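You operate a simulated robot arm through the tools that you are given. There is no shell and no other tool. Be economical: measure what you need, move in short steps, check, and stop when the job is done.

You are at the controls of a simulated robot arm. One attempt, no reset.

TASK
Crimp both lugs of the green lead at its size; lay it in the steel tray.
Fine: one stroke a lug, fingers clear of the ram; pull the slide out again.

Only the result counts: the job must be done as asked and must still hold three seconds after the hand-in. Knocking over, shifting, dropping, spilling or breaking anything else fails it.

THE ROBOT
A 7-joint arm with a two-finger parallel gripper, fixed in place. Base frame: the origin is at the foot of the arm, x ahead of it, y to its left, z up; the work surface is at about z = 0. Lengths are in mm, angles in degrees, forces in N, time in s.
With the tool pointing down near the work surface it reaches from about 240 to 620 mm from the base axis. Its first joint turns from -66.0 to 66.0 degrees. Payload 2.6 kg.
The tool frame sits at the grasp point between the pads (the TCP): z along the fingers, y along the line on which they close. The tips reach 30 mm beyond it. Largest opening 94 mm; finger width 28, thickness 10; the body of the gripper, 50 by 96 mm, starts 55 mm behind the TCP.
Orientation is that of the tool frame in the base frame, as a unit quaternion [w, x, y, z]. With the fingers straight down and closing along the base's y, the tool's x points along the base's -x, its y along +y and its z along -z.

THE INTERFACE
- The arm moves only by the tool send_rows. Its arguments are lists of equal length, an entry for each row: "grip": the opening, from 0 (shut) to 1 (fully open); "linear": the shift along the base's x, y, z in mm, a list of three; "rotation": the turn, a rotation vector about the base's x, y, z in degrees, a list of three. In form: {"grip": [grip, ...], "linear": [[x, y, z], ...], "rotation": [[rx, ry, rz], ...]}. A call has 1 to 8 rows; each row shifts and turns the commanded pose from where the row before left it. Each row takes 0.2 s and may step no farther than 50 mm and 8.6 degrees from the row before; otherwise, or with a gripper value out of range, the whole call is refused. Where a pose cannot be reached the arm comes as near as it can. A force on the tool above 40 N (or 10 N above the force at the start of the call, whichever is more), or a blocked arm, ends the call early, and 0.2 s more pass. The fingers move at their own pace (about 72 mm/s each) and stop on an object; they squeeze with about 29 N. The grip force told is the motor's: it shows also when the fingers shut on nothing. Time passes only in rows, and 0.2 s behind the last, so rows that do not move let the fingers close. It gives the time, the measured TCP pose, the force on the tool (base axes), the opening and the grip force at its end, in the units of the frame above (readings bear some noise).
- Cameras (640 x 400 px; columns grow to the right, rows downward): "scene" is fixed at [51.6, 443, 564.2]; the picture's right is [-0.74, -0.67, 0.00], its down [-0.35, 0.39, -0.85] and it looks along [0.57, -0.63, -0.52] (base axes); focal length 281 px, centre (320, 200). "wrist" rides on the gripper at [76, 14, -102] in the tool frame; the picture's right is [-0.18, 0.98, 0.00], its down [-0.75, -0.14, -0.64] and it looks along [-0.63, -0.12, 0.77] (tool axes); focal length 243 px, centre (320, 200). There is no depth. A picture from a camera that has moved, and an enlarged one, comes with that camera's place and axes in the base frame and with its lens. The place of the scene camera against the robot may be out by one fixed shift of up to 18 mm in any direction.
- camera(camera): a new picture of that camera. It takes no simulated time.
- close_up(camera, box): a new picture of the part [left, top, right, bottom] of that camera's present view, enlarged. It takes no simulated time.
- hand_in(): hands the job in; it is judged then, once.

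Go step by step. Nothing tells you positions but the pictures and the camera data: compare them with the known pose of the tool, close in by small moves and look again before you grip or let go. The budget is 120 turns and 76 pictures, counting those below and the enlarged ones. Unless the task says otherwise, let go and move clear before handing in, and close with one line.

The tools are called as name(argument=value, ...) on one line, values as JSON. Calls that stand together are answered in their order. send_rows: Moves the arm, as the interface text tells. Its arguments: {"type":"object","properties":{"grip":{"type":"array"},"linear":{"type":"array"},"rotation":{"type":"array"}},"required":["grip","linear","rotation"]} The other tools are called the same way: camera (camera) takes a picture; close_up (camera, box) takes an enlarged picture of a part of a camera's view; hand_in () hands the job in.

At the start:

```text
time: 0.0
ee_pos: [286.7, 69.9, 451.5]
tcp_rot: [0.0, -0.001, 1.0, 0.0]
ft_force: [0.3, 0.6, 0.4]
gripper_width: 93.9
grip_force: 0.2
```

scene: 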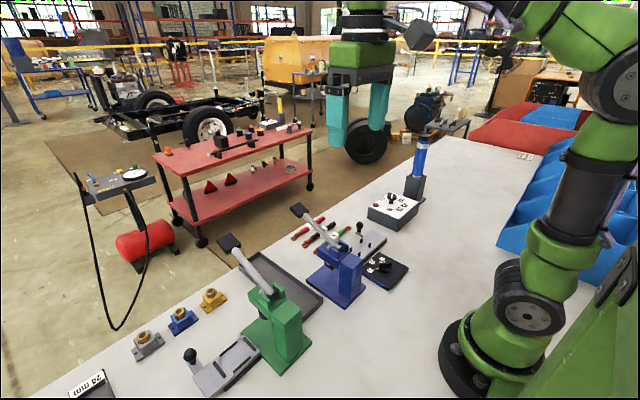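
wrist: 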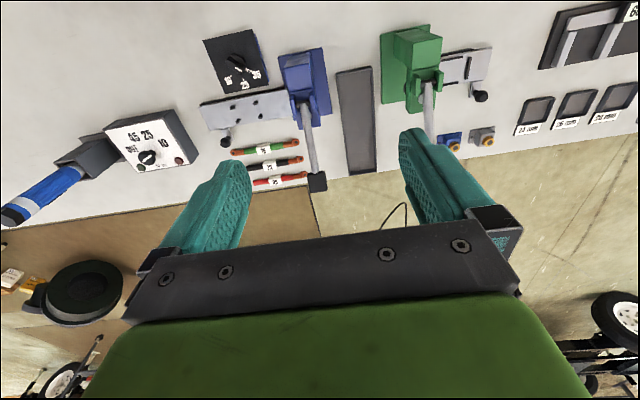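

I see a bench with a green press, a blue press, leads, a tray, dies and a dial box. I will look closer to read the layout.

close_up(camera="scene", box=[270, 170, 430, 300])

close_up(camera="scene", box=[60, 220, 340, 400])

close_up(camera="wrist", box=[100, 20, 350, 200])

close_up(camera="wrist", box=[330, 0, 640, 200])

```text
3.08 times, centred on (350, 235) of scene
camera zoom: at [51.6, 443.0, 564.2], right [-0.74, -0.67, 0.0], down [-0.35, 0.39, -0.85], along [0.57, -0.63, -0.52], focal length 864 px, centre (228, 92)
```

zoom: 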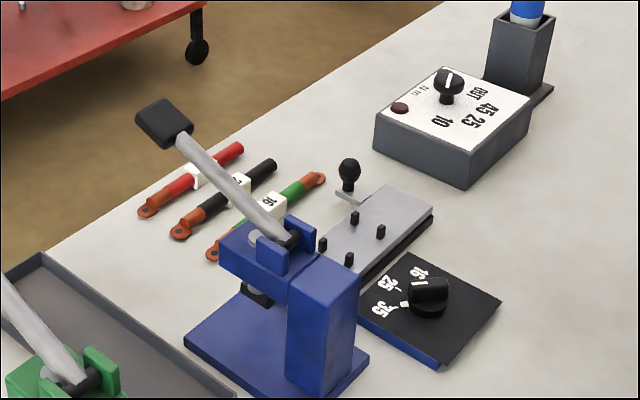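

```text
2.22 times, centred on (200, 310) of scene
camera zoom: at [51.6, 443.0, 564.2], right [-0.74, -0.67, 0.0], down [-0.35, 0.39, -0.85], along [0.57, -0.63, -0.52], focal length 624 px, centre (587, -44)
```

zoom: 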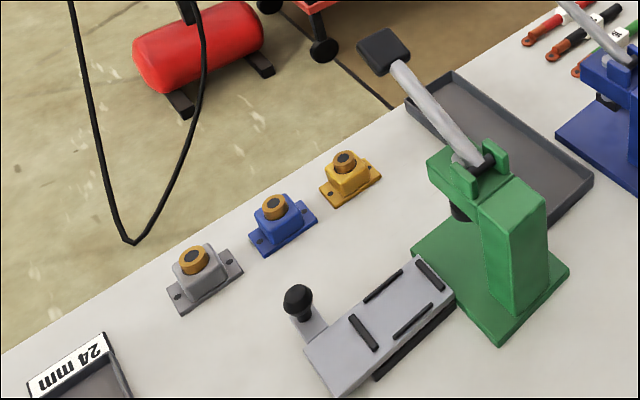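

```text
2.22 times, centred on (225, 110) of wrist
camera zoom: at [211.3, 84.2, 553.9], right [0.18, 0.98, 0.0], down [0.75, -0.14, 0.64], along [0.63, -0.12, -0.77], focal length 539 px, centre (531, 400)
```

zoom: 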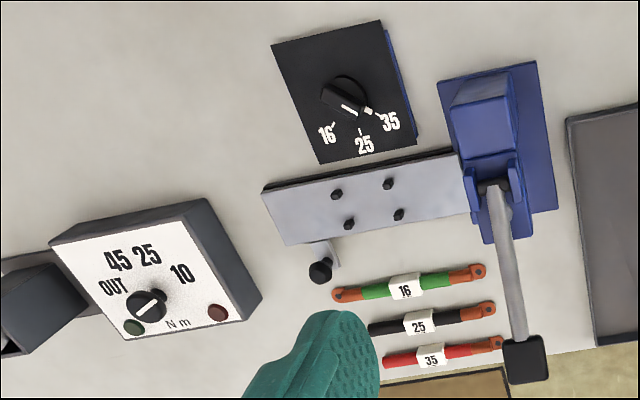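

```text
2.00 times, centred on (485, 100) of wrist
camera zoom: at [211.3, 84.2, 553.9], right [0.18, 0.98, 0.0], down [0.75, -0.14, 0.64], along [0.63, -0.12, -0.77], focal length 485 px, centre (-10, 400)
```

zoom: 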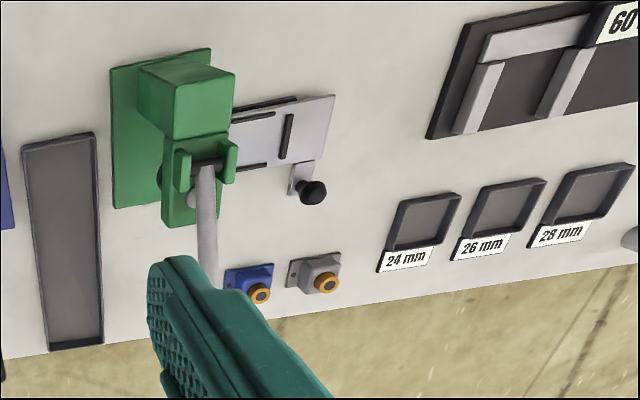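

The blue press with the 16/25/35 dial is the crimper, the green lead (16) lies along y near (470,-110), and the steel tray is between the presses. I will move the wrist camera nearer to measure.

send_rows(grip=[1, 1, 1, 1], linear=[[0, -35, -30], [0, -35, -30], [0, -35, -30], [0, -25, -30]], rotation=[[0, 0, 0], [0, 0, 0], [0, 0, 0], [0, 0, 0]])

camera(camera="wrist")

close_up(camera="scene", box=[300, 200, 420, 300])

```text
time: 1.0
ee_pos: [287.4, -63.1, 332.1]
tcp_rot: [0.0, 0.0, 1.0, 0.0]
ft_force: [0.3, -0.2, 0.3]
gripper_width: 94.0
grip_force: 0.1
```

```text
69 pictures are left
camera wrist: at [211.0, -48.4, 435.2], right [0.18, 0.98, 0.0], down [0.75, -0.14, 0.64], along [0.63, -0.12, -0.77], focal length 243 px, centre (320, 200)
```

wrist: 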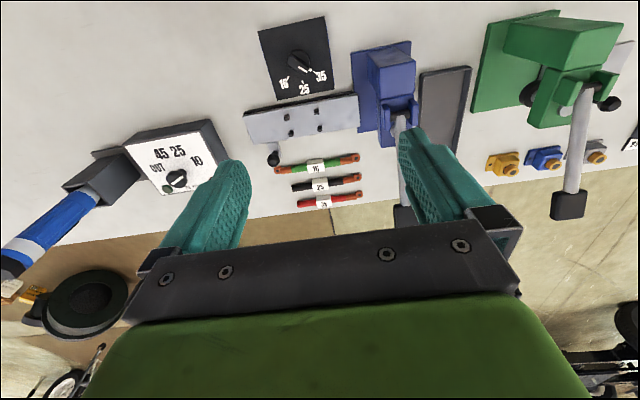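

```text
4.00 times, centred on (360, 250) of scene
camera zoom: at [51.6, 443.0, 564.2], right [-0.74, -0.67, 0.0], down [-0.35, 0.39, -0.85], along [0.57, -0.63, -0.52], focal length 1123 px, centre (160, 0)
```

zoom: 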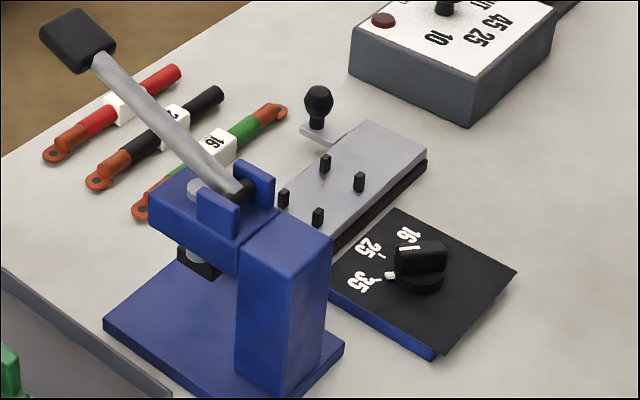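

I'll zoom in on dial, slide and leads from the wrist view.

close_up(camera="wrist", box=[240, 10, 350, 110])

close_up(camera="wrist", box=[230, 80, 430, 215])

```text
4.00 times, centred on (295, 60) of wrist
camera zoom: at [211.0, -48.4, 435.2], right [0.18, 0.98, 0.0], down [0.75, -0.14, 0.64], along [0.63, -0.12, -0.77], focal length 970 px, centre (420, 760)
```

zoom: 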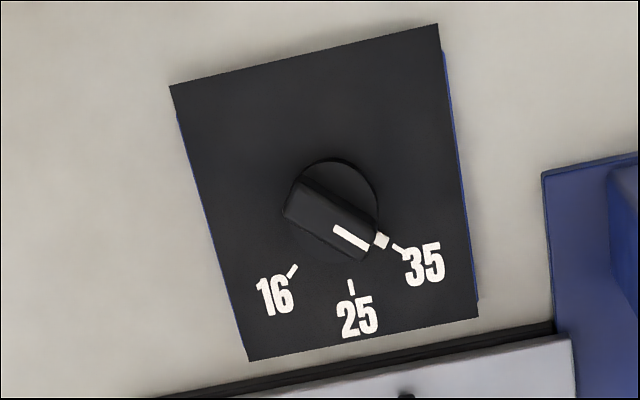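

```text
2.96 times, centred on (330, 148) of wrist
camera zoom: at [211.0, -48.4, 435.2], right [0.18, 0.98, 0.0], down [0.75, -0.14, 0.64], along [0.63, -0.12, -0.77], focal length 719 px, centre (290, 356)
```

zoom: 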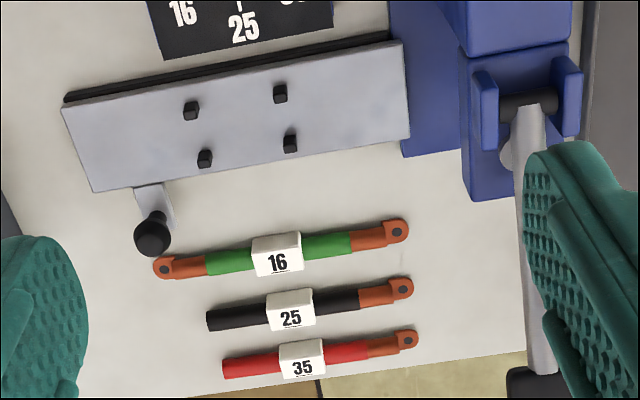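

The dial stands at 35 and must go to 16 (about 97° clockwise from above); the dial centre is near (280,-95). I move over it with the fingers turned across the bar.

send_rows(grip=[0.6, 0.6, 0.6, 0.6, 0.6, 0.6], linear=[[-1, -6, -35], [-1, -6, -35], [-1, -6, -35], [-1, -6, -35], [-1, -4, -30], [-2, -4, -32]], rotation=[[0, 0, 7.9], [0, 0, 7.9], [0, 0, 7.9], [0, 0, 7.9], [0, 0, 7.9], [0, 0, 7.9]])

camera(camera="wrist")

close_up(camera="scene", box=[330, 190, 450, 290])

```text
time: 2.4
ee_pos: [282.8, -92.9, 125.6]
tcp_rot: [0.0, -0.404, 0.915, 0.0]
ft_force: [-0.5, -0.3, -0.5]
gripper_width: 56.6
grip_force: 0.0
```

```text
65 pictures are left
camera wrist: at [220.8, -138.8, 230.2], right [-0.6, 0.8, 0.0], down [0.61, 0.46, 0.64], along [0.51, 0.39, -0.77], focal length 243 px, centre (320, 200)
```

wrist: 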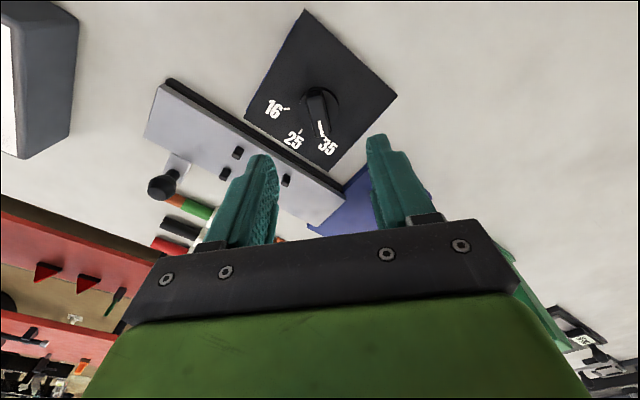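

```text
4.00 times, centred on (390, 240) of scene
camera zoom: at [51.6, 443.0, 564.2], right [-0.74, -0.67, 0.0], down [-0.35, 0.39, -0.85], along [0.57, -0.63, -0.52], focal length 1123 px, centre (40, 40)
```

zoom: 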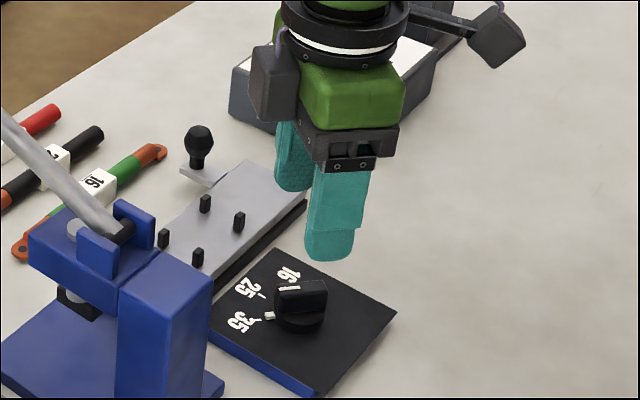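

close_up(camera="wrist", box=[240, 0, 400, 180])

```text
2.22 times, centred on (320, 90) of wrist
camera zoom: at [220.8, -138.8, 230.2], right [-0.6, 0.8, 0.0], down [0.61, 0.46, 0.64], along [0.51, 0.39, -0.77], focal length 539 px, centre (320, 444)
```

zoom: 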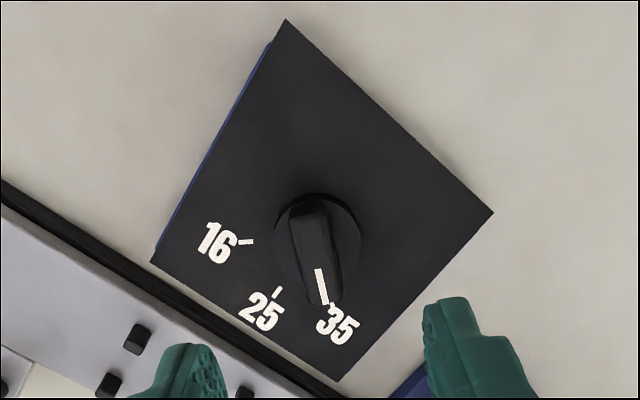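

The knob centre comes out at about (279,-95.5), with its bar roughly z 25–42. I descend with the fingers straddling the bar and look again.

send_rows(grip=[0.6, 0.6, 0.6], linear=[[-3.8, -2.6, -20], [0, 0, -20], [0, 0, -17]], rotation=[[0, 0, 0], [0, 0, 0], [0, 0, 0]])

camera(camera="wrist")

close_up(camera="scene", box=[350, 210, 430, 280])

```text
time: 3.2
ee_pos: [278.4, -93.7, 71.4]
tcp_rot: [0.001, -0.402, 0.916, 0.0]
ft_force: [0.4, 0.8, -0.1]
gripper_width: 56.3
grip_force: 0.0
```

```text
62 pictures are left
camera wrist: at [216.5, -140.4, 174.7], right [-0.6, 0.8, 0.0], down [0.61, 0.46, 0.64], along [0.51, 0.38, -0.77], focal length 243 px, centre (320, 200)
```

wrist: 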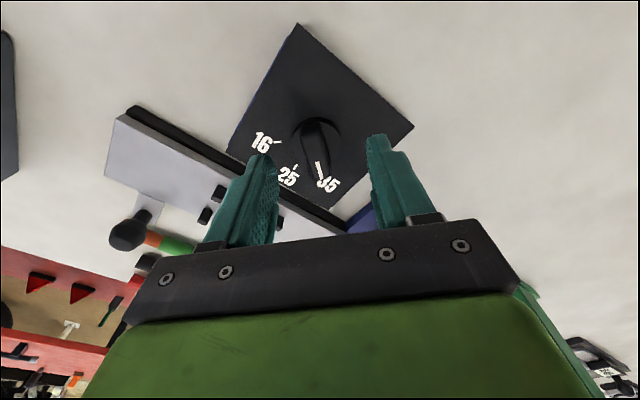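

```text
5.71 times, centred on (390, 245) of scene
camera zoom: at [51.6, 443.0, 564.2], right [-0.74, -0.67, 0.0], down [-0.35, 0.39, -0.85], along [0.57, -0.63, -0.52], focal length 1604 px, centre (-80, -57)
```

zoom: 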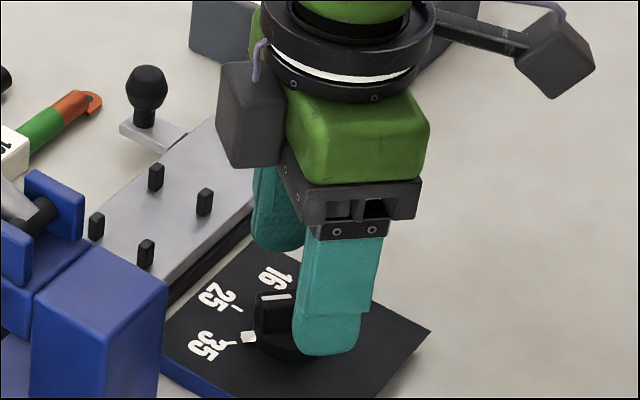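

close_up(camera="wrist", box=[240, 90, 400, 220])

```text
3.08 times, centred on (320, 155) of wrist
camera zoom: at [216.5, -140.4, 174.7], right [-0.6, 0.8, 0.0], down [0.61, 0.46, 0.64], along [0.51, 0.38, -0.77], focal length 746 px, centre (320, 338)
```

zoom: 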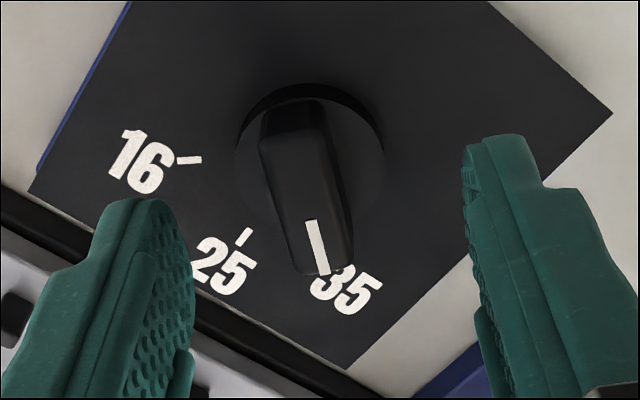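

The bar runs square between the fingers; a small shift and 14 mm further down, then close and check.

send_rows(grip=[0.6, 0.6, 0.6], linear=[[0, -1.5, -7], [0, 0, -6], [0, 0, 0]], rotation=[[0, 0, 0], [0, 0, 0], [0, 0, 0]])

close_up(camera="wrist", box=[240, 90, 400, 220])

close_up(camera="scene", box=[350, 210, 430, 280])

```text
time: 4.0
ee_pos: [276.2, -95.2, 58.3]
tcp_rot: [0.0, -0.402, 0.916, -0.001]
ft_force: [-0.2, 0.7, 0.7]
gripper_width: 56.3
grip_force: 0.1
```

```text
3.08 times, centred on (320, 155) of wrist
camera zoom: at [215.4, -142.4, 161.9], right [-0.6, 0.8, 0.0], down [0.61, 0.46, 0.64], along [0.51, 0.38, -0.77], focal length 746 px, centre (320, 338)
```

zoom: 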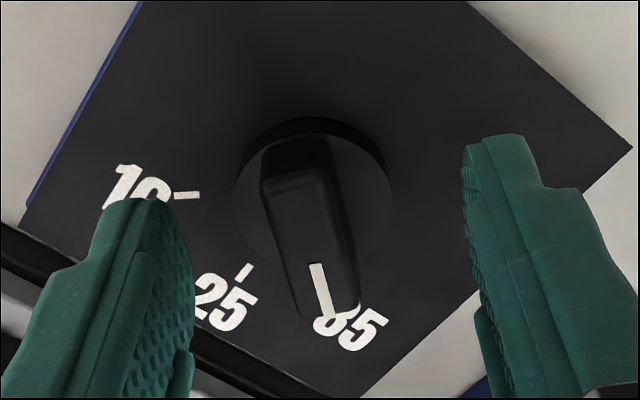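

```text
5.71 times, centred on (390, 245) of scene
camera zoom: at [51.6, 443.0, 564.2], right [-0.74, -0.67, 0.0], down [-0.35, 0.39, -0.85], along [0.57, -0.63, -0.52], focal length 1604 px, centre (-80, -57)
```

zoom: 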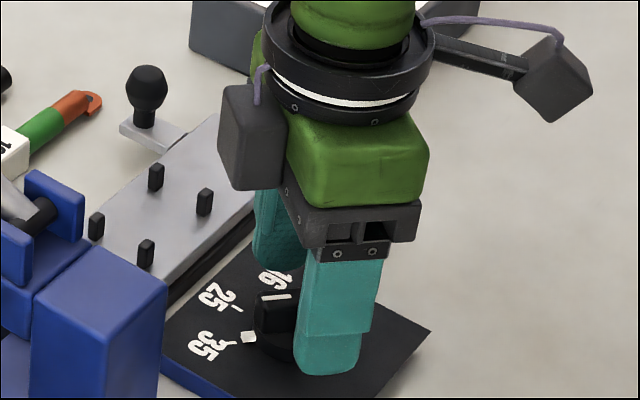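

send_rows(grip=[0.6, 0.3, 0.1, 0.1, 0.1], linear=[[1.5, -2, -2], [0, 0, 0], [0, 0, 0], [0, 0, 0], [0, 0, 0]], rotation=[[0, 0, 0], [0, 0, 0], [0, 0, 0], [0, 0, 0], [0, 0, 0]])

close_up(camera="wrist", box=[240, 90, 400, 220])

```text
time: 5.2
ee_pos: [279.5, -96.7, 56.5]
tcp_rot: [0.0, -0.403, 0.915, 0.001]
ft_force: [-2.9, 3.8, -1.2]
gripper_width: 13.8
grip_force: 45.1
```

```text
3.08 times, centred on (320, 155) of wrist
camera zoom: at [216.8, -144.3, 159.9], right [-0.6, 0.8, 0.0], down [0.61, 0.46, 0.64], along [0.51, 0.39, -0.77], focal length 746 px, centre (320, 338)
```

zoom: 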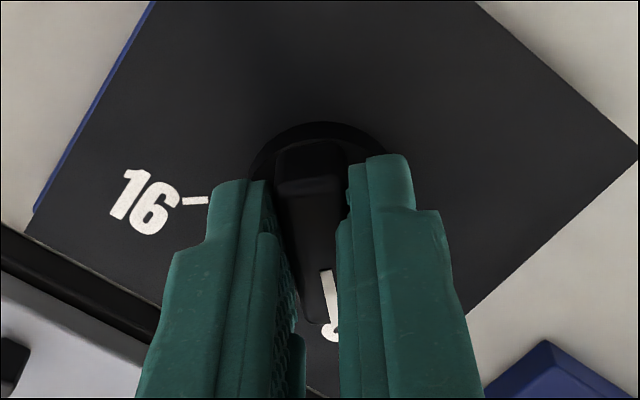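

The bar is held (13.8 mm). Now I turn clockwise, first 65°.

send_rows(grip=[0.1, 0.1, 0.1, 0.1, 0.1, 0.1, 0.1, 0.1], linear=[[0, 0, 0], [0, 0, 0], [0, 0, 0], [0, 0, 0], [0, 0, 0], [0, 0, 0], [0, 0, 0], [0, 0, 0]], rotation=[[0, 0, -8.1], [0, 0, -8.1], [0, 0, -8.1], [0, 0, -8.1], [0, 0, -8.1], [0, 0, -8.1], [0, 0, -8.1], [0, 0, -8.1]])

close_up(camera="wrist", box=[240, 90, 400, 220])

```text
time: 6.7
ee_pos: [276.6, -95.3, 57.2]
tcp_rot: [-0.002, 0.01, 1.0, 0.002]
ft_force: [-1.5, 2.2, 0.4]
gripper_width: 13.6
grip_force: 44.6
stopped in row 7: the force on the tool passed its limit (the readings are from after the stop); the commanded pose is now the measured one
```

```text
3.08 times, centred on (320, 155) of wrist
camera zoom: at [202.0, -80.1, 160.2], right [0.2, 0.98, 0.01], down [0.75, -0.16, 0.64], along [0.63, -0.12, -0.77], focal length 746 px, centre (320, 338)
```

zoom: 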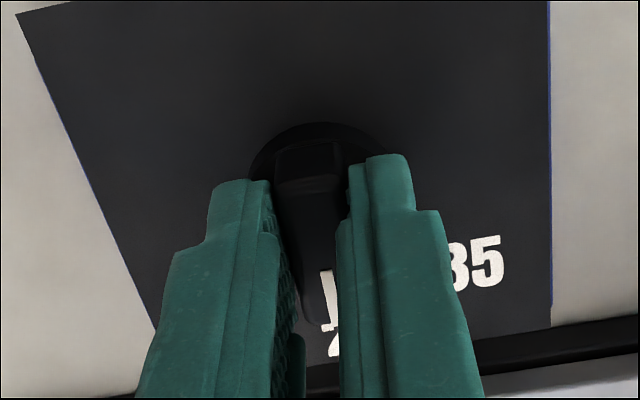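

It turned to 25 and hit a force limit, perhaps a detent. Forces are small now, so I continue.

send_rows(grip=[0.1, 0.1, 0.1, 0.1, 0.1, 0.1, 0.1, 0.1], linear=[[0, 0, 0], [0, 0, 0], [0, 0, 0], [0, 0, 0], [0, 0, 0], [0, 0, 0], [0, 0, 0], [0, 0, 0]], rotation=[[0, 0, -6], [0, 0, -6], [0, 0, -6], [0, 0, -6], [0, 0, -6], [0, 0, -6], [0, 0, -6], [0, 0, -5]])

close_up(camera="wrist", box=[240, 90, 400, 220])

```text
time: 8.4
ee_pos: [278.5, -93.5, 56.8]
tcp_rot: [-0.001, 0.407, 0.913, 0.005]
ft_force: [7.1, 25.9, 6.5]
gripper_width: 13.9
grip_force: 44.9
```

```text
3.08 times, centred on (320, 155) of wrist
camera zoom: at [238.3, -27.2, 160.4], right [0.85, 0.52, 0.01], down [0.4, -0.66, 0.64], along [0.33, -0.54, -0.77], focal length 746 px, centre (320, 338)
```

zoom: 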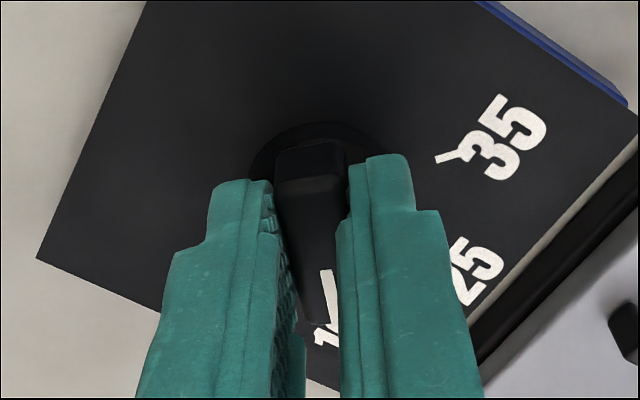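

The bar now points at about 16. I let go and rise to check.

send_rows(grip=[0.3, 0.6, 0.6, 0.6], linear=[[0, 0, 0], [0, 0, 0], [0, 0, 20], [0, 0, 40]], rotation=[[0, 0, 0], [0, 0, 0], [0, 0, 0], [0, 0, 0]])

close_up(camera="wrist", box=[220, 20, 420, 180])

```text
time: 9.4
ee_pos: [282.3, -94.9, 116.0]
tcp_rot: [0.0, 0.407, 0.913, 0.003]
ft_force: [-0.1, -0.6, 0.6]
gripper_width: 56.6
grip_force: 0.0
```

```text
2.50 times, centred on (320, 100) of wrist
camera zoom: at [241.3, -29.7, 219.7], right [0.85, 0.52, 0.0], down [0.4, -0.66, 0.64], along [0.33, -0.54, -0.77], focal length 606 px, centre (320, 450)
```

zoom: 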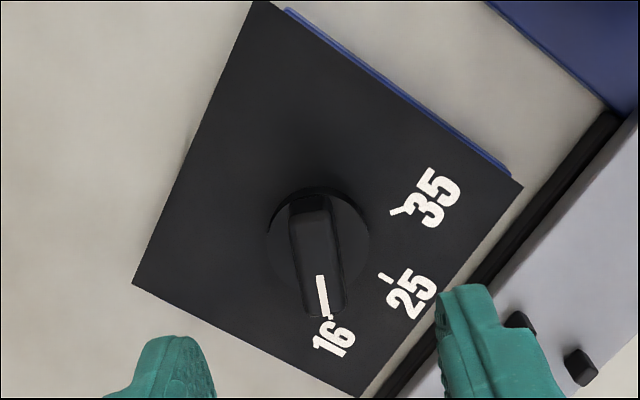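

The dial now reads 16. Next is the green lead near (467,-106): I rise, move over it and turn the tool so the fingers close along x with the camera on the side away from the press.

send_rows(grip=[0.6, 0.6, 0.6, 0.6, 0.6, 0.6, 0.6, 0.6], linear=[[0, 0, 20], [20, 0, 20], [25, 0, 10], [25, 0, 0], [25, 0, 0], [25, -2, 0], [25, -2, 0], [25, -2, 0]], rotation=[[0, 0, 8.1], [0, 0, 8.1], [0, 0, 8.1], [0, 0, 8.1], [0, 0, 8.1], [0, 0, 8.1], [0, 0, 8.1], [0, 0, 8.1]])

send_rows(grip=[0.5, 0.5, 0.5, 0.5, 0.5, 0.5, 0.5, 0.5], linear=[[15, -5, 0], [0, 0, 0], [0, 0, 0], [0, 0, 0], [0, 0, 0], [0, 0, 0], [0, 0, 0], [0, 0, 0]], rotation=[[0, 0, 8.1], [0, 0, 8.1], [0, 0, 8.1], [0, 0, 8.1], [0, 0, 8.1], [0, 0, 8.1], [0, 0, 8.1], [0, 0, 8.1]])

send_rows(grip=[0.5, 0.5], linear=[[0, 0, 0], [0, 0, 0]], rotation=[[0, 0, 8.1], [0, 0, 0]])

camera(camera="wrist")

camera(camera="scene")

```text
time: 11.2
ee_pos: [445.7, -98.6, 167.9]
tcp_rot: [-0.003, -0.147, 0.989, 0.003]
ft_force: [0.3, 0.7, 0.4]
gripper_width: 56.5
grip_force: 0.0
```

```text
time: 13.1
ee_pos: [462.2, -106.2, 168.1]
tcp_rot: [-0.004, -0.654, 0.757, 0.002]
ft_force: [-0.3, -0.6, -0.4]
gripper_width: 47.0
grip_force: 0.1
```

```text
time: 13.7
ee_pos: [463.2, -104.9, 166.8]
tcp_rot: [-0.004, -0.705, 0.709, 0.001]
ft_force: [-0.4, 0.9, 0.3]
gripper_width: 47.0
grip_force: 0.1
```

```text
53 pictures are left
camera wrist: at [448.5, -181.4, 270.2], right [-0.98, 0.19, 0.01], down [0.15, 0.76, 0.64], along [0.12, 0.63, -0.77], focal length 243 px, centre (320, 200)
```

wrist: 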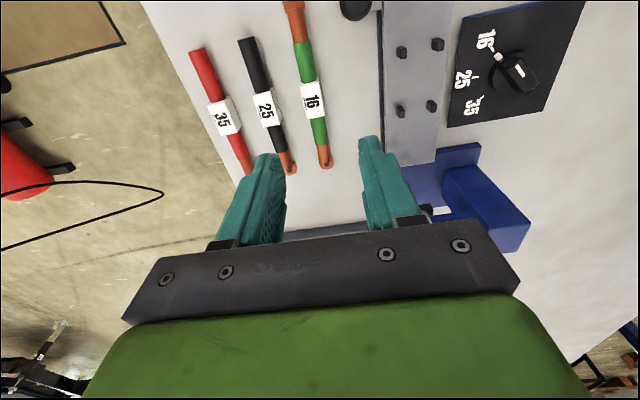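

```text
52 pictures are left
```

scene: 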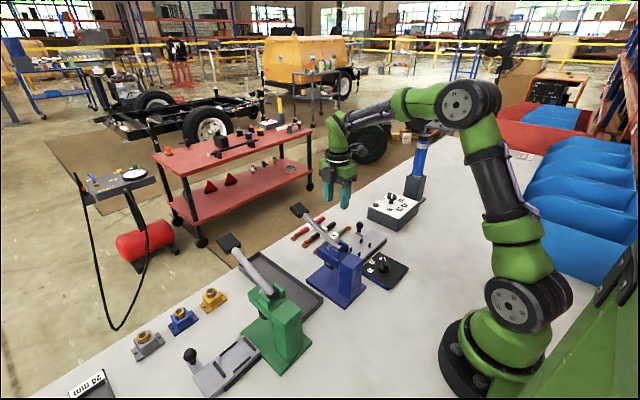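

close_up(camera="wrist", box=[220, 0, 460, 180])

```text
2.22 times, centred on (340, 90) of wrist
camera zoom: at [448.5, -181.4, 270.2], right [-0.98, 0.19, 0.01], down [0.15, 0.76, 0.64], along [0.12, 0.63, -0.77], focal length 539 px, centre (276, 444)
```

zoom: 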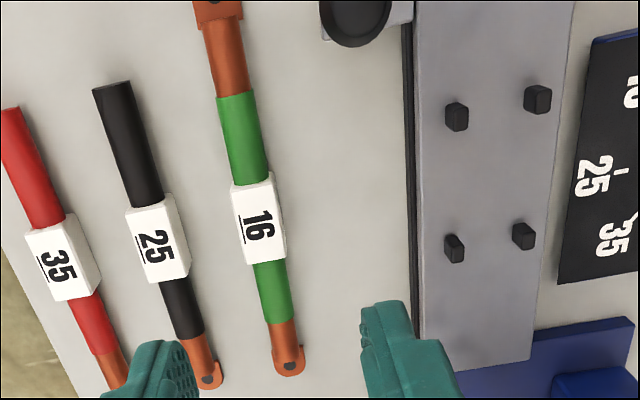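

The label of the green lead is at about (470.5,-109), and the pin nest centre on the slide is about 99 mm nearer the arm. I descend over the lead and check.

send_rows(grip=[0.5, 0.5, 0.5, 0.5], linear=[[7, -4, -40], [0, 0, -40], [0, 0, -22], [0, 0, 0]], rotation=[[0, 0, 0], [0, 0, 0], [0, 0, 0], [0, 0, 0]])

close_up(camera="wrist", box=[200, 20, 440, 220])

```text
time: 14.7
ee_pos: [469.9, -110.4, 63.3]
tcp_rot: [-0.003, -0.705, 0.709, 0.0]
ft_force: [0.0, 0.6, -0.2]
gripper_width: 46.9
grip_force: 0.0
```

```text
2.00 times, centred on (320, 120) of wrist
camera zoom: at [454.9, -186.3, 167.8], right [-0.98, 0.19, 0.01], down [0.15, 0.75, 0.64], along [0.12, 0.63, -0.77], focal length 485 px, centre (320, 360)
```

zoom: 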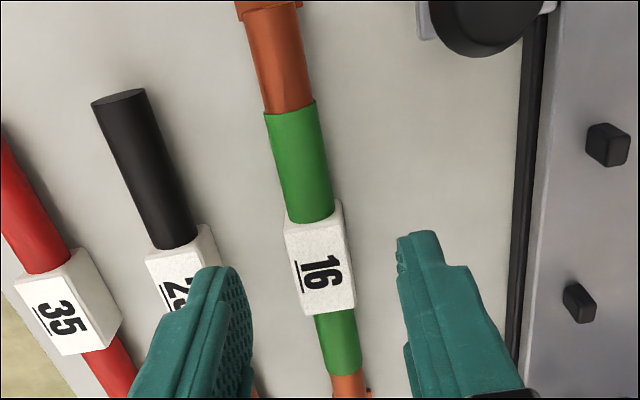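

Centred in x; narrow the opening so the black lead is not touched, shift 3 mm in y and go down to grip the label.

send_rows(grip=[0.34, 0.34, 0.34, 0.34, 0.34, 0.34], linear=[[0, 3, 0], [0, 0, 0], [0, 0, -10], [0, 0, -10], [0, 0, -6], [0, 0, 0]], rotation=[[0, 0, 0], [0, 0, 0], [0, 0, 0], [0, 0, 0], [0, 0, 0], [0, 0, 0]])

close_up(camera="wrist", box=[200, 20, 440, 220])

```text
time: 16.1
ee_pos: [467.9, -107.4, 39.9]
tcp_rot: [-0.003, -0.705, 0.709, 0.001]
ft_force: [-0.2, 0.0, 0.5]
gripper_width: 32.0
grip_force: 0.0
```

```text
2.00 times, centred on (320, 120) of wrist
camera zoom: at [454.1, -182.8, 142.7], right [-0.98, 0.19, 0.01], down [0.15, 0.75, 0.64], along [0.12, 0.63, -0.77], focal length 485 px, centre (320, 360)
```

zoom: 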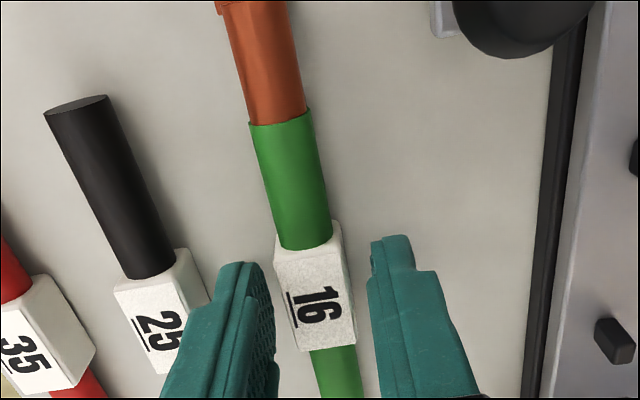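

send_rows(grip=[0.34, 0.1, 0.1, 0.1], linear=[[0, 0, -4], [0, 0, 0], [0, 0, 0], [0, 0, 0]], rotation=[[0, 0, 0], [0, 0, 0], [0, 0, 0], [0, 0, 0]])

close_up(camera="wrist", box=[200, 20, 440, 220])

```text
time: 17.1
ee_pos: [469.7, -106.8, 35.7]
tcp_rot: [-0.003, -0.704, 0.71, 0.002]
ft_force: [-0.3, 0.5, 3.0]
gripper_width: 19.3
grip_force: 28.7
```

```text
2.00 times, centred on (320, 120) of wrist
camera zoom: at [455.3, -182.8, 139.2], right [-0.98, 0.19, 0.0], down [0.15, 0.76, 0.64], along [0.12, 0.63, -0.77], focal length 485 px, centre (320, 360)
```

zoom: 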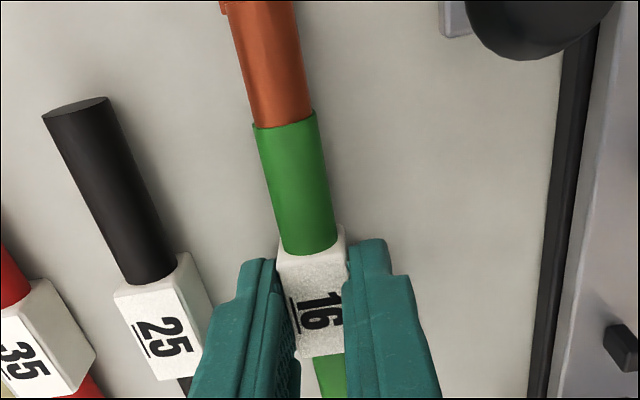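

Held at 19.3 mm. Lift and carry it over the pin nest.

send_rows(grip=[0.1, 0.1, 0.1, 0.1, 0.1, 0.1], linear=[[0, 0, 35], [0, 0, 40], [-33, 0, 0], [-33, 0, 0], [-33, 0, 0], [0, 0, 0]], rotation=[[0, 0, 0], [0, 0, 0], [0, 0, 0], [0, 0, 0], [0, 0, 0], [0, 0, 0]])

close_up(camera="wrist", box=[200, 20, 440, 220])

close_up(camera="scene", box=[290, 160, 430, 270])

```text
time: 18.4
ee_pos: [371.8, -109.0, 111.4]
tcp_rot: [-0.003, -0.704, 0.71, 0.001]
ft_force: [0.0, 0.2, -0.4]
gripper_width: 9.6
grip_force: 0.0
```

```text
2.00 times, centred on (320, 120) of wrist
camera zoom: at [358.4, -184.8, 214.0], right [-0.98, 0.19, 0.0], down [0.15, 0.75, 0.64], along [0.12, 0.63, -0.77], focal length 485 px, centre (320, 360)
```

zoom: 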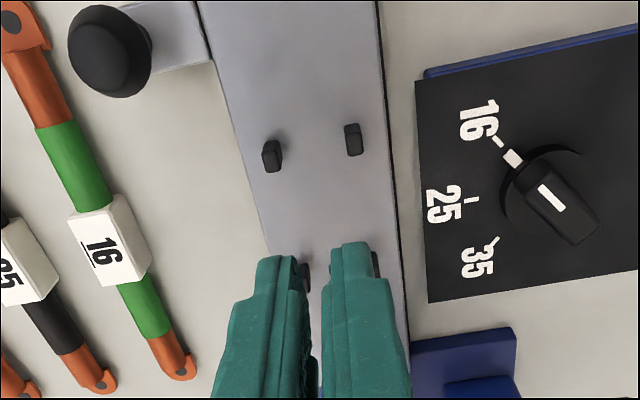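

```text
3.64 times, centred on (360, 215) of scene
camera zoom: at [51.6, 443.0, 564.2], right [-0.74, -0.67, 0.0], down [-0.35, 0.39, -0.85], along [0.57, -0.63, -0.52], focal length 1021 px, centre (174, 146)
```

zoom: 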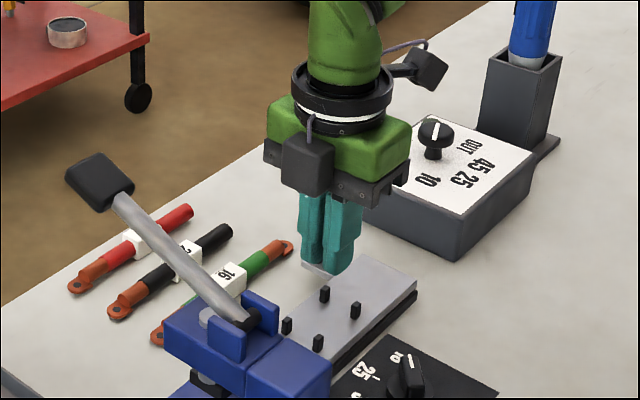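

The lead slipped out at once on lifting and lies where it was. I go back, grip deeper with full squeeze, and lift slowly.

send_rows(grip=[0.34, 0.34, 0.34, 0.34, 0.34, 0.34], linear=[[33, 0, 0], [33, 0, 0], [31, 1, 0], [0, 0, -25], [0, 0, -25], [0, 0, 0]], rotation=[[0, 0, 0], [0, 0, 0], [0, 0, 0], [0, 0, 0], [0, 0, 0], [0, 0, 0]])

close_up(camera="wrist", box=[200, 20, 440, 220])

```text
time: 19.9
ee_pos: [467.3, -105.0, 59.1]
tcp_rot: [-0.003, -0.705, 0.709, 0.001]
ft_force: [0.6, -0.4, 0.5]
gripper_width: 32.0
grip_force: 0.1
```

```text
2.00 times, centred on (320, 120) of wrist
camera zoom: at [453.3, -180.6, 162.5], right [-0.98, 0.19, 0.01], down [0.15, 0.75, 0.64], along [0.12, 0.63, -0.77], focal length 485 px, centre (320, 360)
```

zoom: 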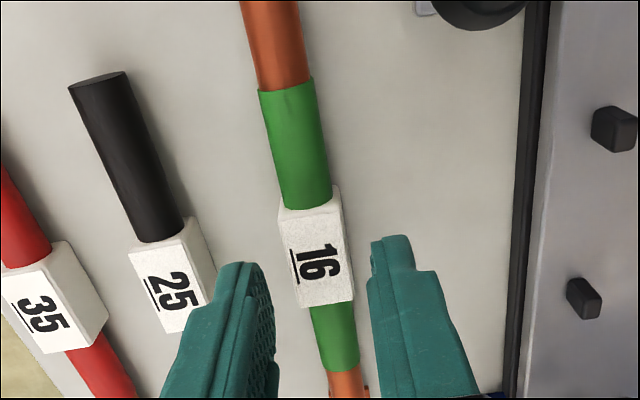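

send_rows(grip=[0.34, 0.34, 0.34, 0, 0, 0], linear=[[1, -1.5, -12], [0, 0, -10], [0, 0, -5], [0, 0, 0], [0, 0, 0], [0, 0, 0]], rotation=[[0, 0, 0], [0, 0, 0], [0, 0, 0], [0, 0, 0], [0, 0, 0], [0, 0, 0]])

send_rows(grip=[0, 0, 0, 0, 0], linear=[[0, 0, 2], [0, 0, 4], [0, 0, 6], [0, 0, 8], [0, 0, 10]], rotation=[[0, 0, 0], [0, 0, 0], [0, 0, 0], [0, 0, 0], [0, 0, 0]])

close_up(camera="wrist", box=[200, 20, 440, 220])

```text
time: 21.2
ee_pos: [468.2, -107.1, 31.8]
tcp_rot: [-0.003, -0.705, 0.71, 0.001]
ft_force: [-0.5, -0.4, -1.0]
gripper_width: 19.7
grip_force: 29.4
```

```text
time: 22.4
ee_pos: [467.9, -108.7, 63.5]
tcp_rot: [-0.004, -0.705, 0.71, 0.002]
ft_force: [-0.7, 0.5, -1.0]
gripper_width: 19.3
grip_force: 28.8
```

```text
2.00 times, centred on (320, 120) of wrist
camera zoom: at [454.8, -183.6, 166.8], right [-0.98, 0.19, 0.01], down [0.15, 0.76, 0.64], along [0.12, 0.63, -0.77], focal length 485 px, centre (320, 360)
```

zoom: 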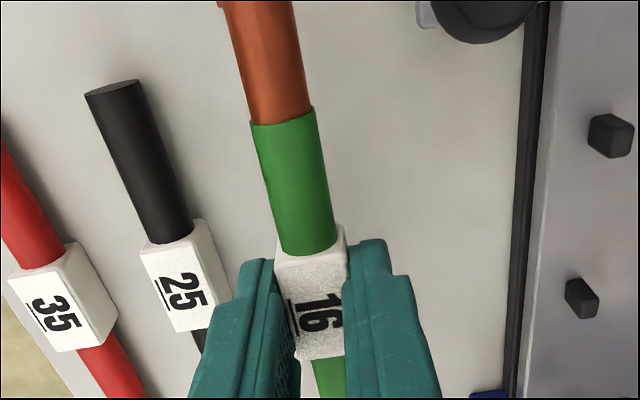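

Now it lifts with the gripper. Carry on gently to above the nest.

send_rows(grip=[0, 0, 0, 0, 0, 0, 0, 0], linear=[[0, 0, 12], [0, 0, 15], [0, 0, 15], [-8, 0, 5], [-16, 0, 0], [-20, 0, 0], [-20, 0, 0], [-18, 0, 0]], rotation=[[0, 0, 0], [0, 0, 0], [0, 0, 0], [0, 0, 0], [0, 0, 0], [0, 0, 0], [0, 0, 0], [0, 0, 0]])

send_rows(grip=[0, 0, 0], linear=[[-12, 0, 0], [-4, 0, 0], [0, 0, 0]], rotation=[[0, 0, 0], [0, 0, 0], [0, 0, 0]])

close_up(camera="wrist", box=[200, 20, 440, 220])

close_up(camera="scene", box=[290, 160, 430, 270])

```text
time: 24.2
ee_pos: [384.9, -108.5, 110.7]
tcp_rot: [-0.003, -0.705, 0.71, 0.0]
ft_force: [-0.1, -0.5, -1.0]
gripper_width: 19.3
grip_force: 28.4
```

```text
time: 25.1
ee_pos: [370.2, -108.2, 108.7]
tcp_rot: [-0.004, -0.704, 0.71, 0.001]
ft_force: [0.6, 0.3, 0.0]
gripper_width: 19.2
grip_force: 28.7
```

```text
2.00 times, centred on (320, 120) of wrist
camera zoom: at [355.7, -184.4, 212.7], right [-0.98, 0.19, 0.01], down [0.15, 0.75, 0.64], along [0.12, 0.63, -0.77], focal length 485 px, centre (320, 360)
```

zoom: 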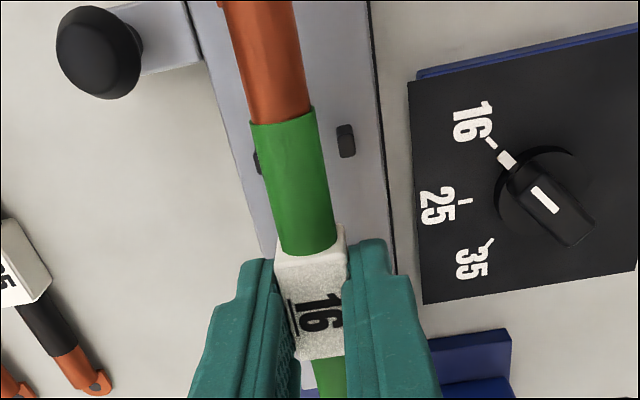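

```text
3.64 times, centred on (360, 215) of scene
camera zoom: at [51.6, 443.0, 564.2], right [-0.74, -0.67, 0.0], down [-0.35, 0.39, -0.85], along [0.57, -0.63, -0.52], focal length 1021 px, centre (174, 146)
```

zoom: 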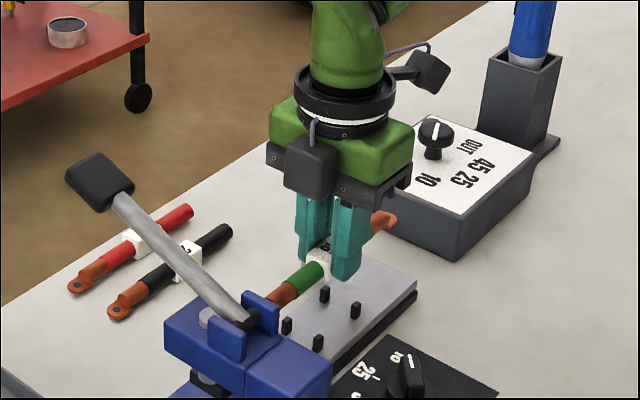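

Lined up in x; a small +2 mm in y, then partway down to check against the pins.

send_rows(grip=[0, 0, 0, 0], linear=[[0, 2, -10], [0, 0, -15], [0, 0, -8], [0, 0, 0]], rotation=[[0, 0, 0], [0, 0, 0], [0, 0, 0], [0, 0, 0]])

close_up(camera="wrist", box=[220, 20, 420, 240])

close_up(camera="scene", box=[320, 200, 400, 265])

```text
time: 26.1
ee_pos: [370.3, -108.1, 77.6]
tcp_rot: [-0.004, -0.705, 0.71, 0.002]
ft_force: [0.2, 0.4, -1.0]
gripper_width: 19.3
grip_force: 28.9
```

```text
1.82 times, centred on (320, 130) of wrist
camera zoom: at [356.5, -183.6, 180.7], right [-0.98, 0.19, 0.01], down [0.15, 0.76, 0.64], along [0.12, 0.63, -0.77], focal length 441 px, centre (320, 327)
```

zoom: 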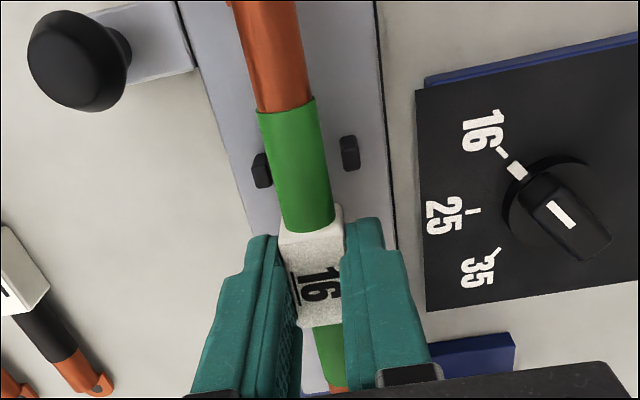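

```text
6.15 times, centred on (360, 232) of scene
camera zoom: at [51.6, 443.0, 564.2], right [-0.74, -0.67, 0.0], down [-0.35, 0.39, -0.85], along [0.57, -0.63, -0.52], focal length 1727 px, centre (74, 0)
```

zoom: 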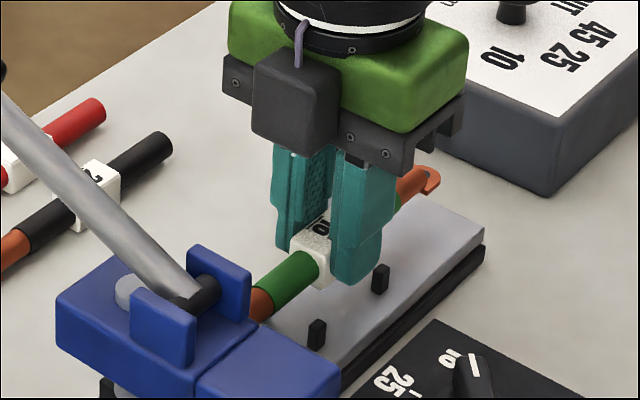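

Lead is aligned between the pins. Lower it to the slide, watching the force.

send_rows(grip=[0, 0, 0, 0, 0, 0], linear=[[0, 0, -8], [0, 0, -6], [0, 0, -4], [0, 0, -3], [0, 0, -2], [0, 0, 0]], rotation=[[0, 0, 0], [0, 0, 0], [0, 0, 0], [0, 0, 0], [0, 0, 0], [0, 0, 0]])

close_up(camera="scene", box=[320, 200, 400, 265])

```text
time: 27.4
ee_pos: [370.8, -106.8, 52.6]
tcp_rot: [-0.003, -0.704, 0.71, -0.001]
ft_force: [-6.6, 2.0, 22.4]
gripper_width: 19.4
grip_force: 29.3
```

```text
6.15 times, centred on (360, 232) of scene
camera zoom: at [51.5, 443.0, 564.2], right [-0.74, -0.67, 0.0], down [-0.35, 0.39, -0.85], along [0.57, -0.63, -0.52], focal length 1727 px, centre (74, 0)
```

zoom: 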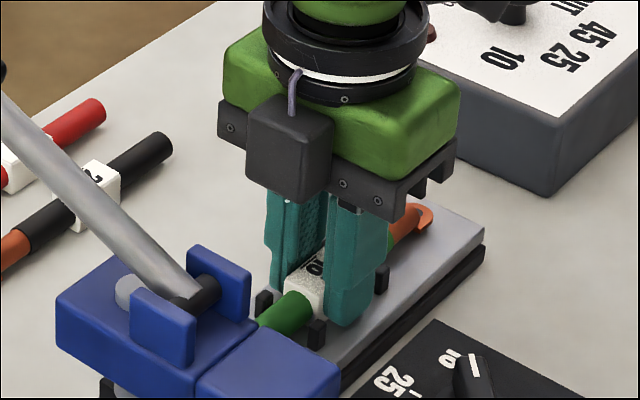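

The lead is seated on the slide. Let go and rise.

send_rows(grip=[0, 0.36, 0.36, 0.36, 0.36, 0.36], linear=[[0, 0, 1], [0, 0, 0], [0, 0, 0], [0, 0, 10], [0, 0, 30], [0, 0, 35]], rotation=[[0, 0, 0], [0, 0, 0], [0, 0, 0], [0, 0, 0], [0, 0, 0], [0, 0, 0]])

camera(camera="wrist")

close_up(camera="scene", box=[290, 190, 400, 300])

```text
time: 28.9
ee_pos: [371.5, -102.7, 130.4]
tcp_rot: [-0.003, -0.705, 0.71, 0.001]
ft_force: [0.0, -0.2, -0.2]
gripper_width: 33.9
grip_force: 0.0
```

```text
38 pictures are left
camera wrist: at [357.9, -180.1, 233.9], right [-0.98, 0.19, 0.01], down [0.15, 0.75, 0.64], along [0.12, 0.63, -0.77], focal length 243 px, centre (320, 200)
```

wrist: 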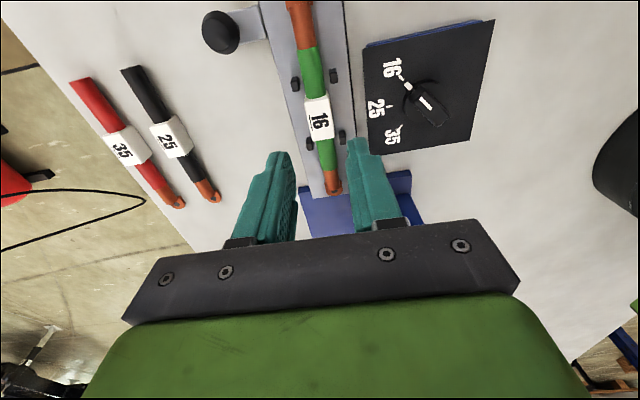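

```text
3.64 times, centred on (345, 245) of scene
camera zoom: at [51.6, 443.0, 564.2], right [-0.74, -0.67, 0.0], down [-0.35, 0.39, -0.85], along [0.57, -0.63, -0.52], focal length 1021 px, centre (229, 36)
```

zoom: 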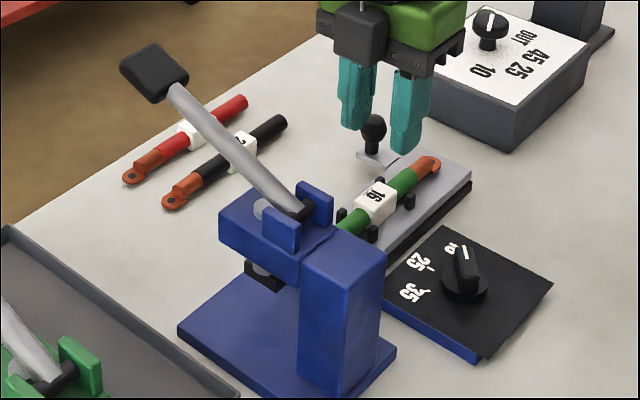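

The lead lies between the pins. Next I take the slide knob near (419,-174, ball around z 45) and check from above before gripping.

send_rows(grip=[0.45, 0.45, 0.45, 0.45, 0.45], linear=[[20, -30, 0], [20, -30, 0], [8, -9.5, -20], [0, 0, -18], [0, 0, 0]], rotation=[[0, 0, 0], [0, 0, 0], [0, 0, 0], [0, 0, 0], [0, 0, 0]])

close_up(camera="wrist", box=[220, 60, 420, 220])

close_up(camera="scene", box=[290, 180, 400, 260])

```text
time: 30.1
ee_pos: [419.0, -176.9, 89.2]
tcp_rot: [-0.003, -0.705, 0.71, 0.001]
ft_force: [-0.9, 0.7, -0.1]
gripper_width: 42.2
grip_force: 0.1
```

```text
2.50 times, centred on (320, 140) of wrist
camera zoom: at [404.9, -252.3, 192.1], right [-0.98, 0.19, 0.01], down [0.15, 0.75, 0.64], along [0.12, 0.63, -0.77], focal length 606 px, centre (320, 350)
```

zoom: 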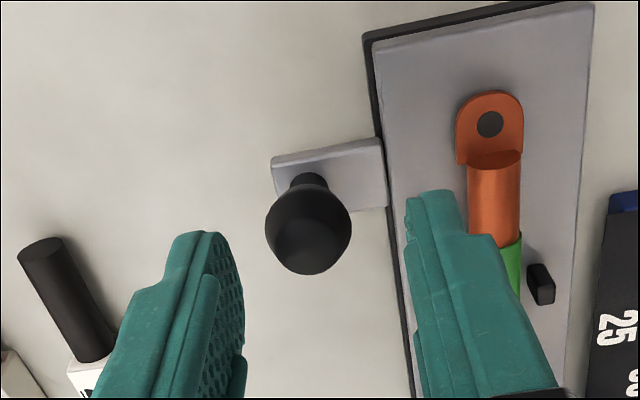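

```text
5.00 times, centred on (345, 220) of scene
camera zoom: at [51.6, 443.0, 564.2], right [-0.74, -0.67, 0.0], down [-0.35, 0.39, -0.85], along [0.57, -0.63, -0.52], focal length 1404 px, centre (195, 100)
```

zoom: 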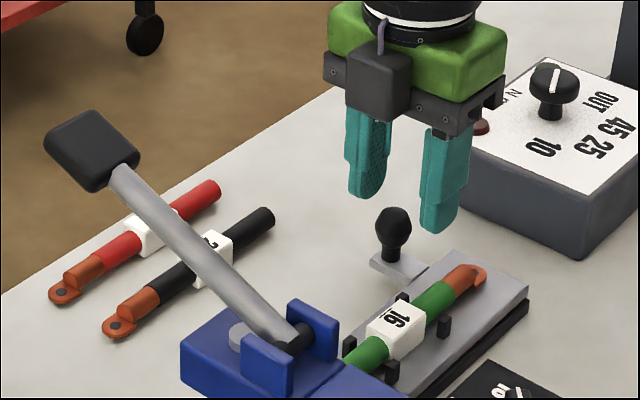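

The ball sits a little (+3,+2) off the finger centre; correct, descend and grip it.

send_rows(grip=[0.45, 0.45, 0.45, 0, 0, 0], linear=[[2.5, 2, -8], [0, 0, -10], [0, 0, -9], [0, 0, 0], [0, 0, 0], [0, 0, 0]], rotation=[[0, 0, 0], [0, 0, 0], [0, 0, 0], [0, 0, 0], [0, 0, 0], [0, 0, 0]])

close_up(camera="scene", box=[290, 180, 400, 260])

```text
time: 31.4
ee_pos: [422.5, -172.2, 62.6]
tcp_rot: [-0.003, -0.706, 0.709, -0.002]
ft_force: [16.2, -0.7, -7.9]
gripper_width: 20.6
grip_force: 44.9
```

```text
5.00 times, centred on (345, 220) of scene
camera zoom: at [51.6, 443.0, 564.2], right [-0.74, -0.67, 0.0], down [-0.35, 0.39, -0.85], along [0.57, -0.63, -0.52], focal length 1404 px, centre (195, 100)
```

zoom: 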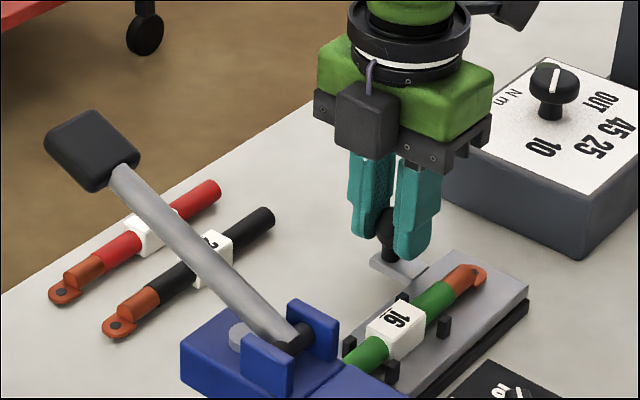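

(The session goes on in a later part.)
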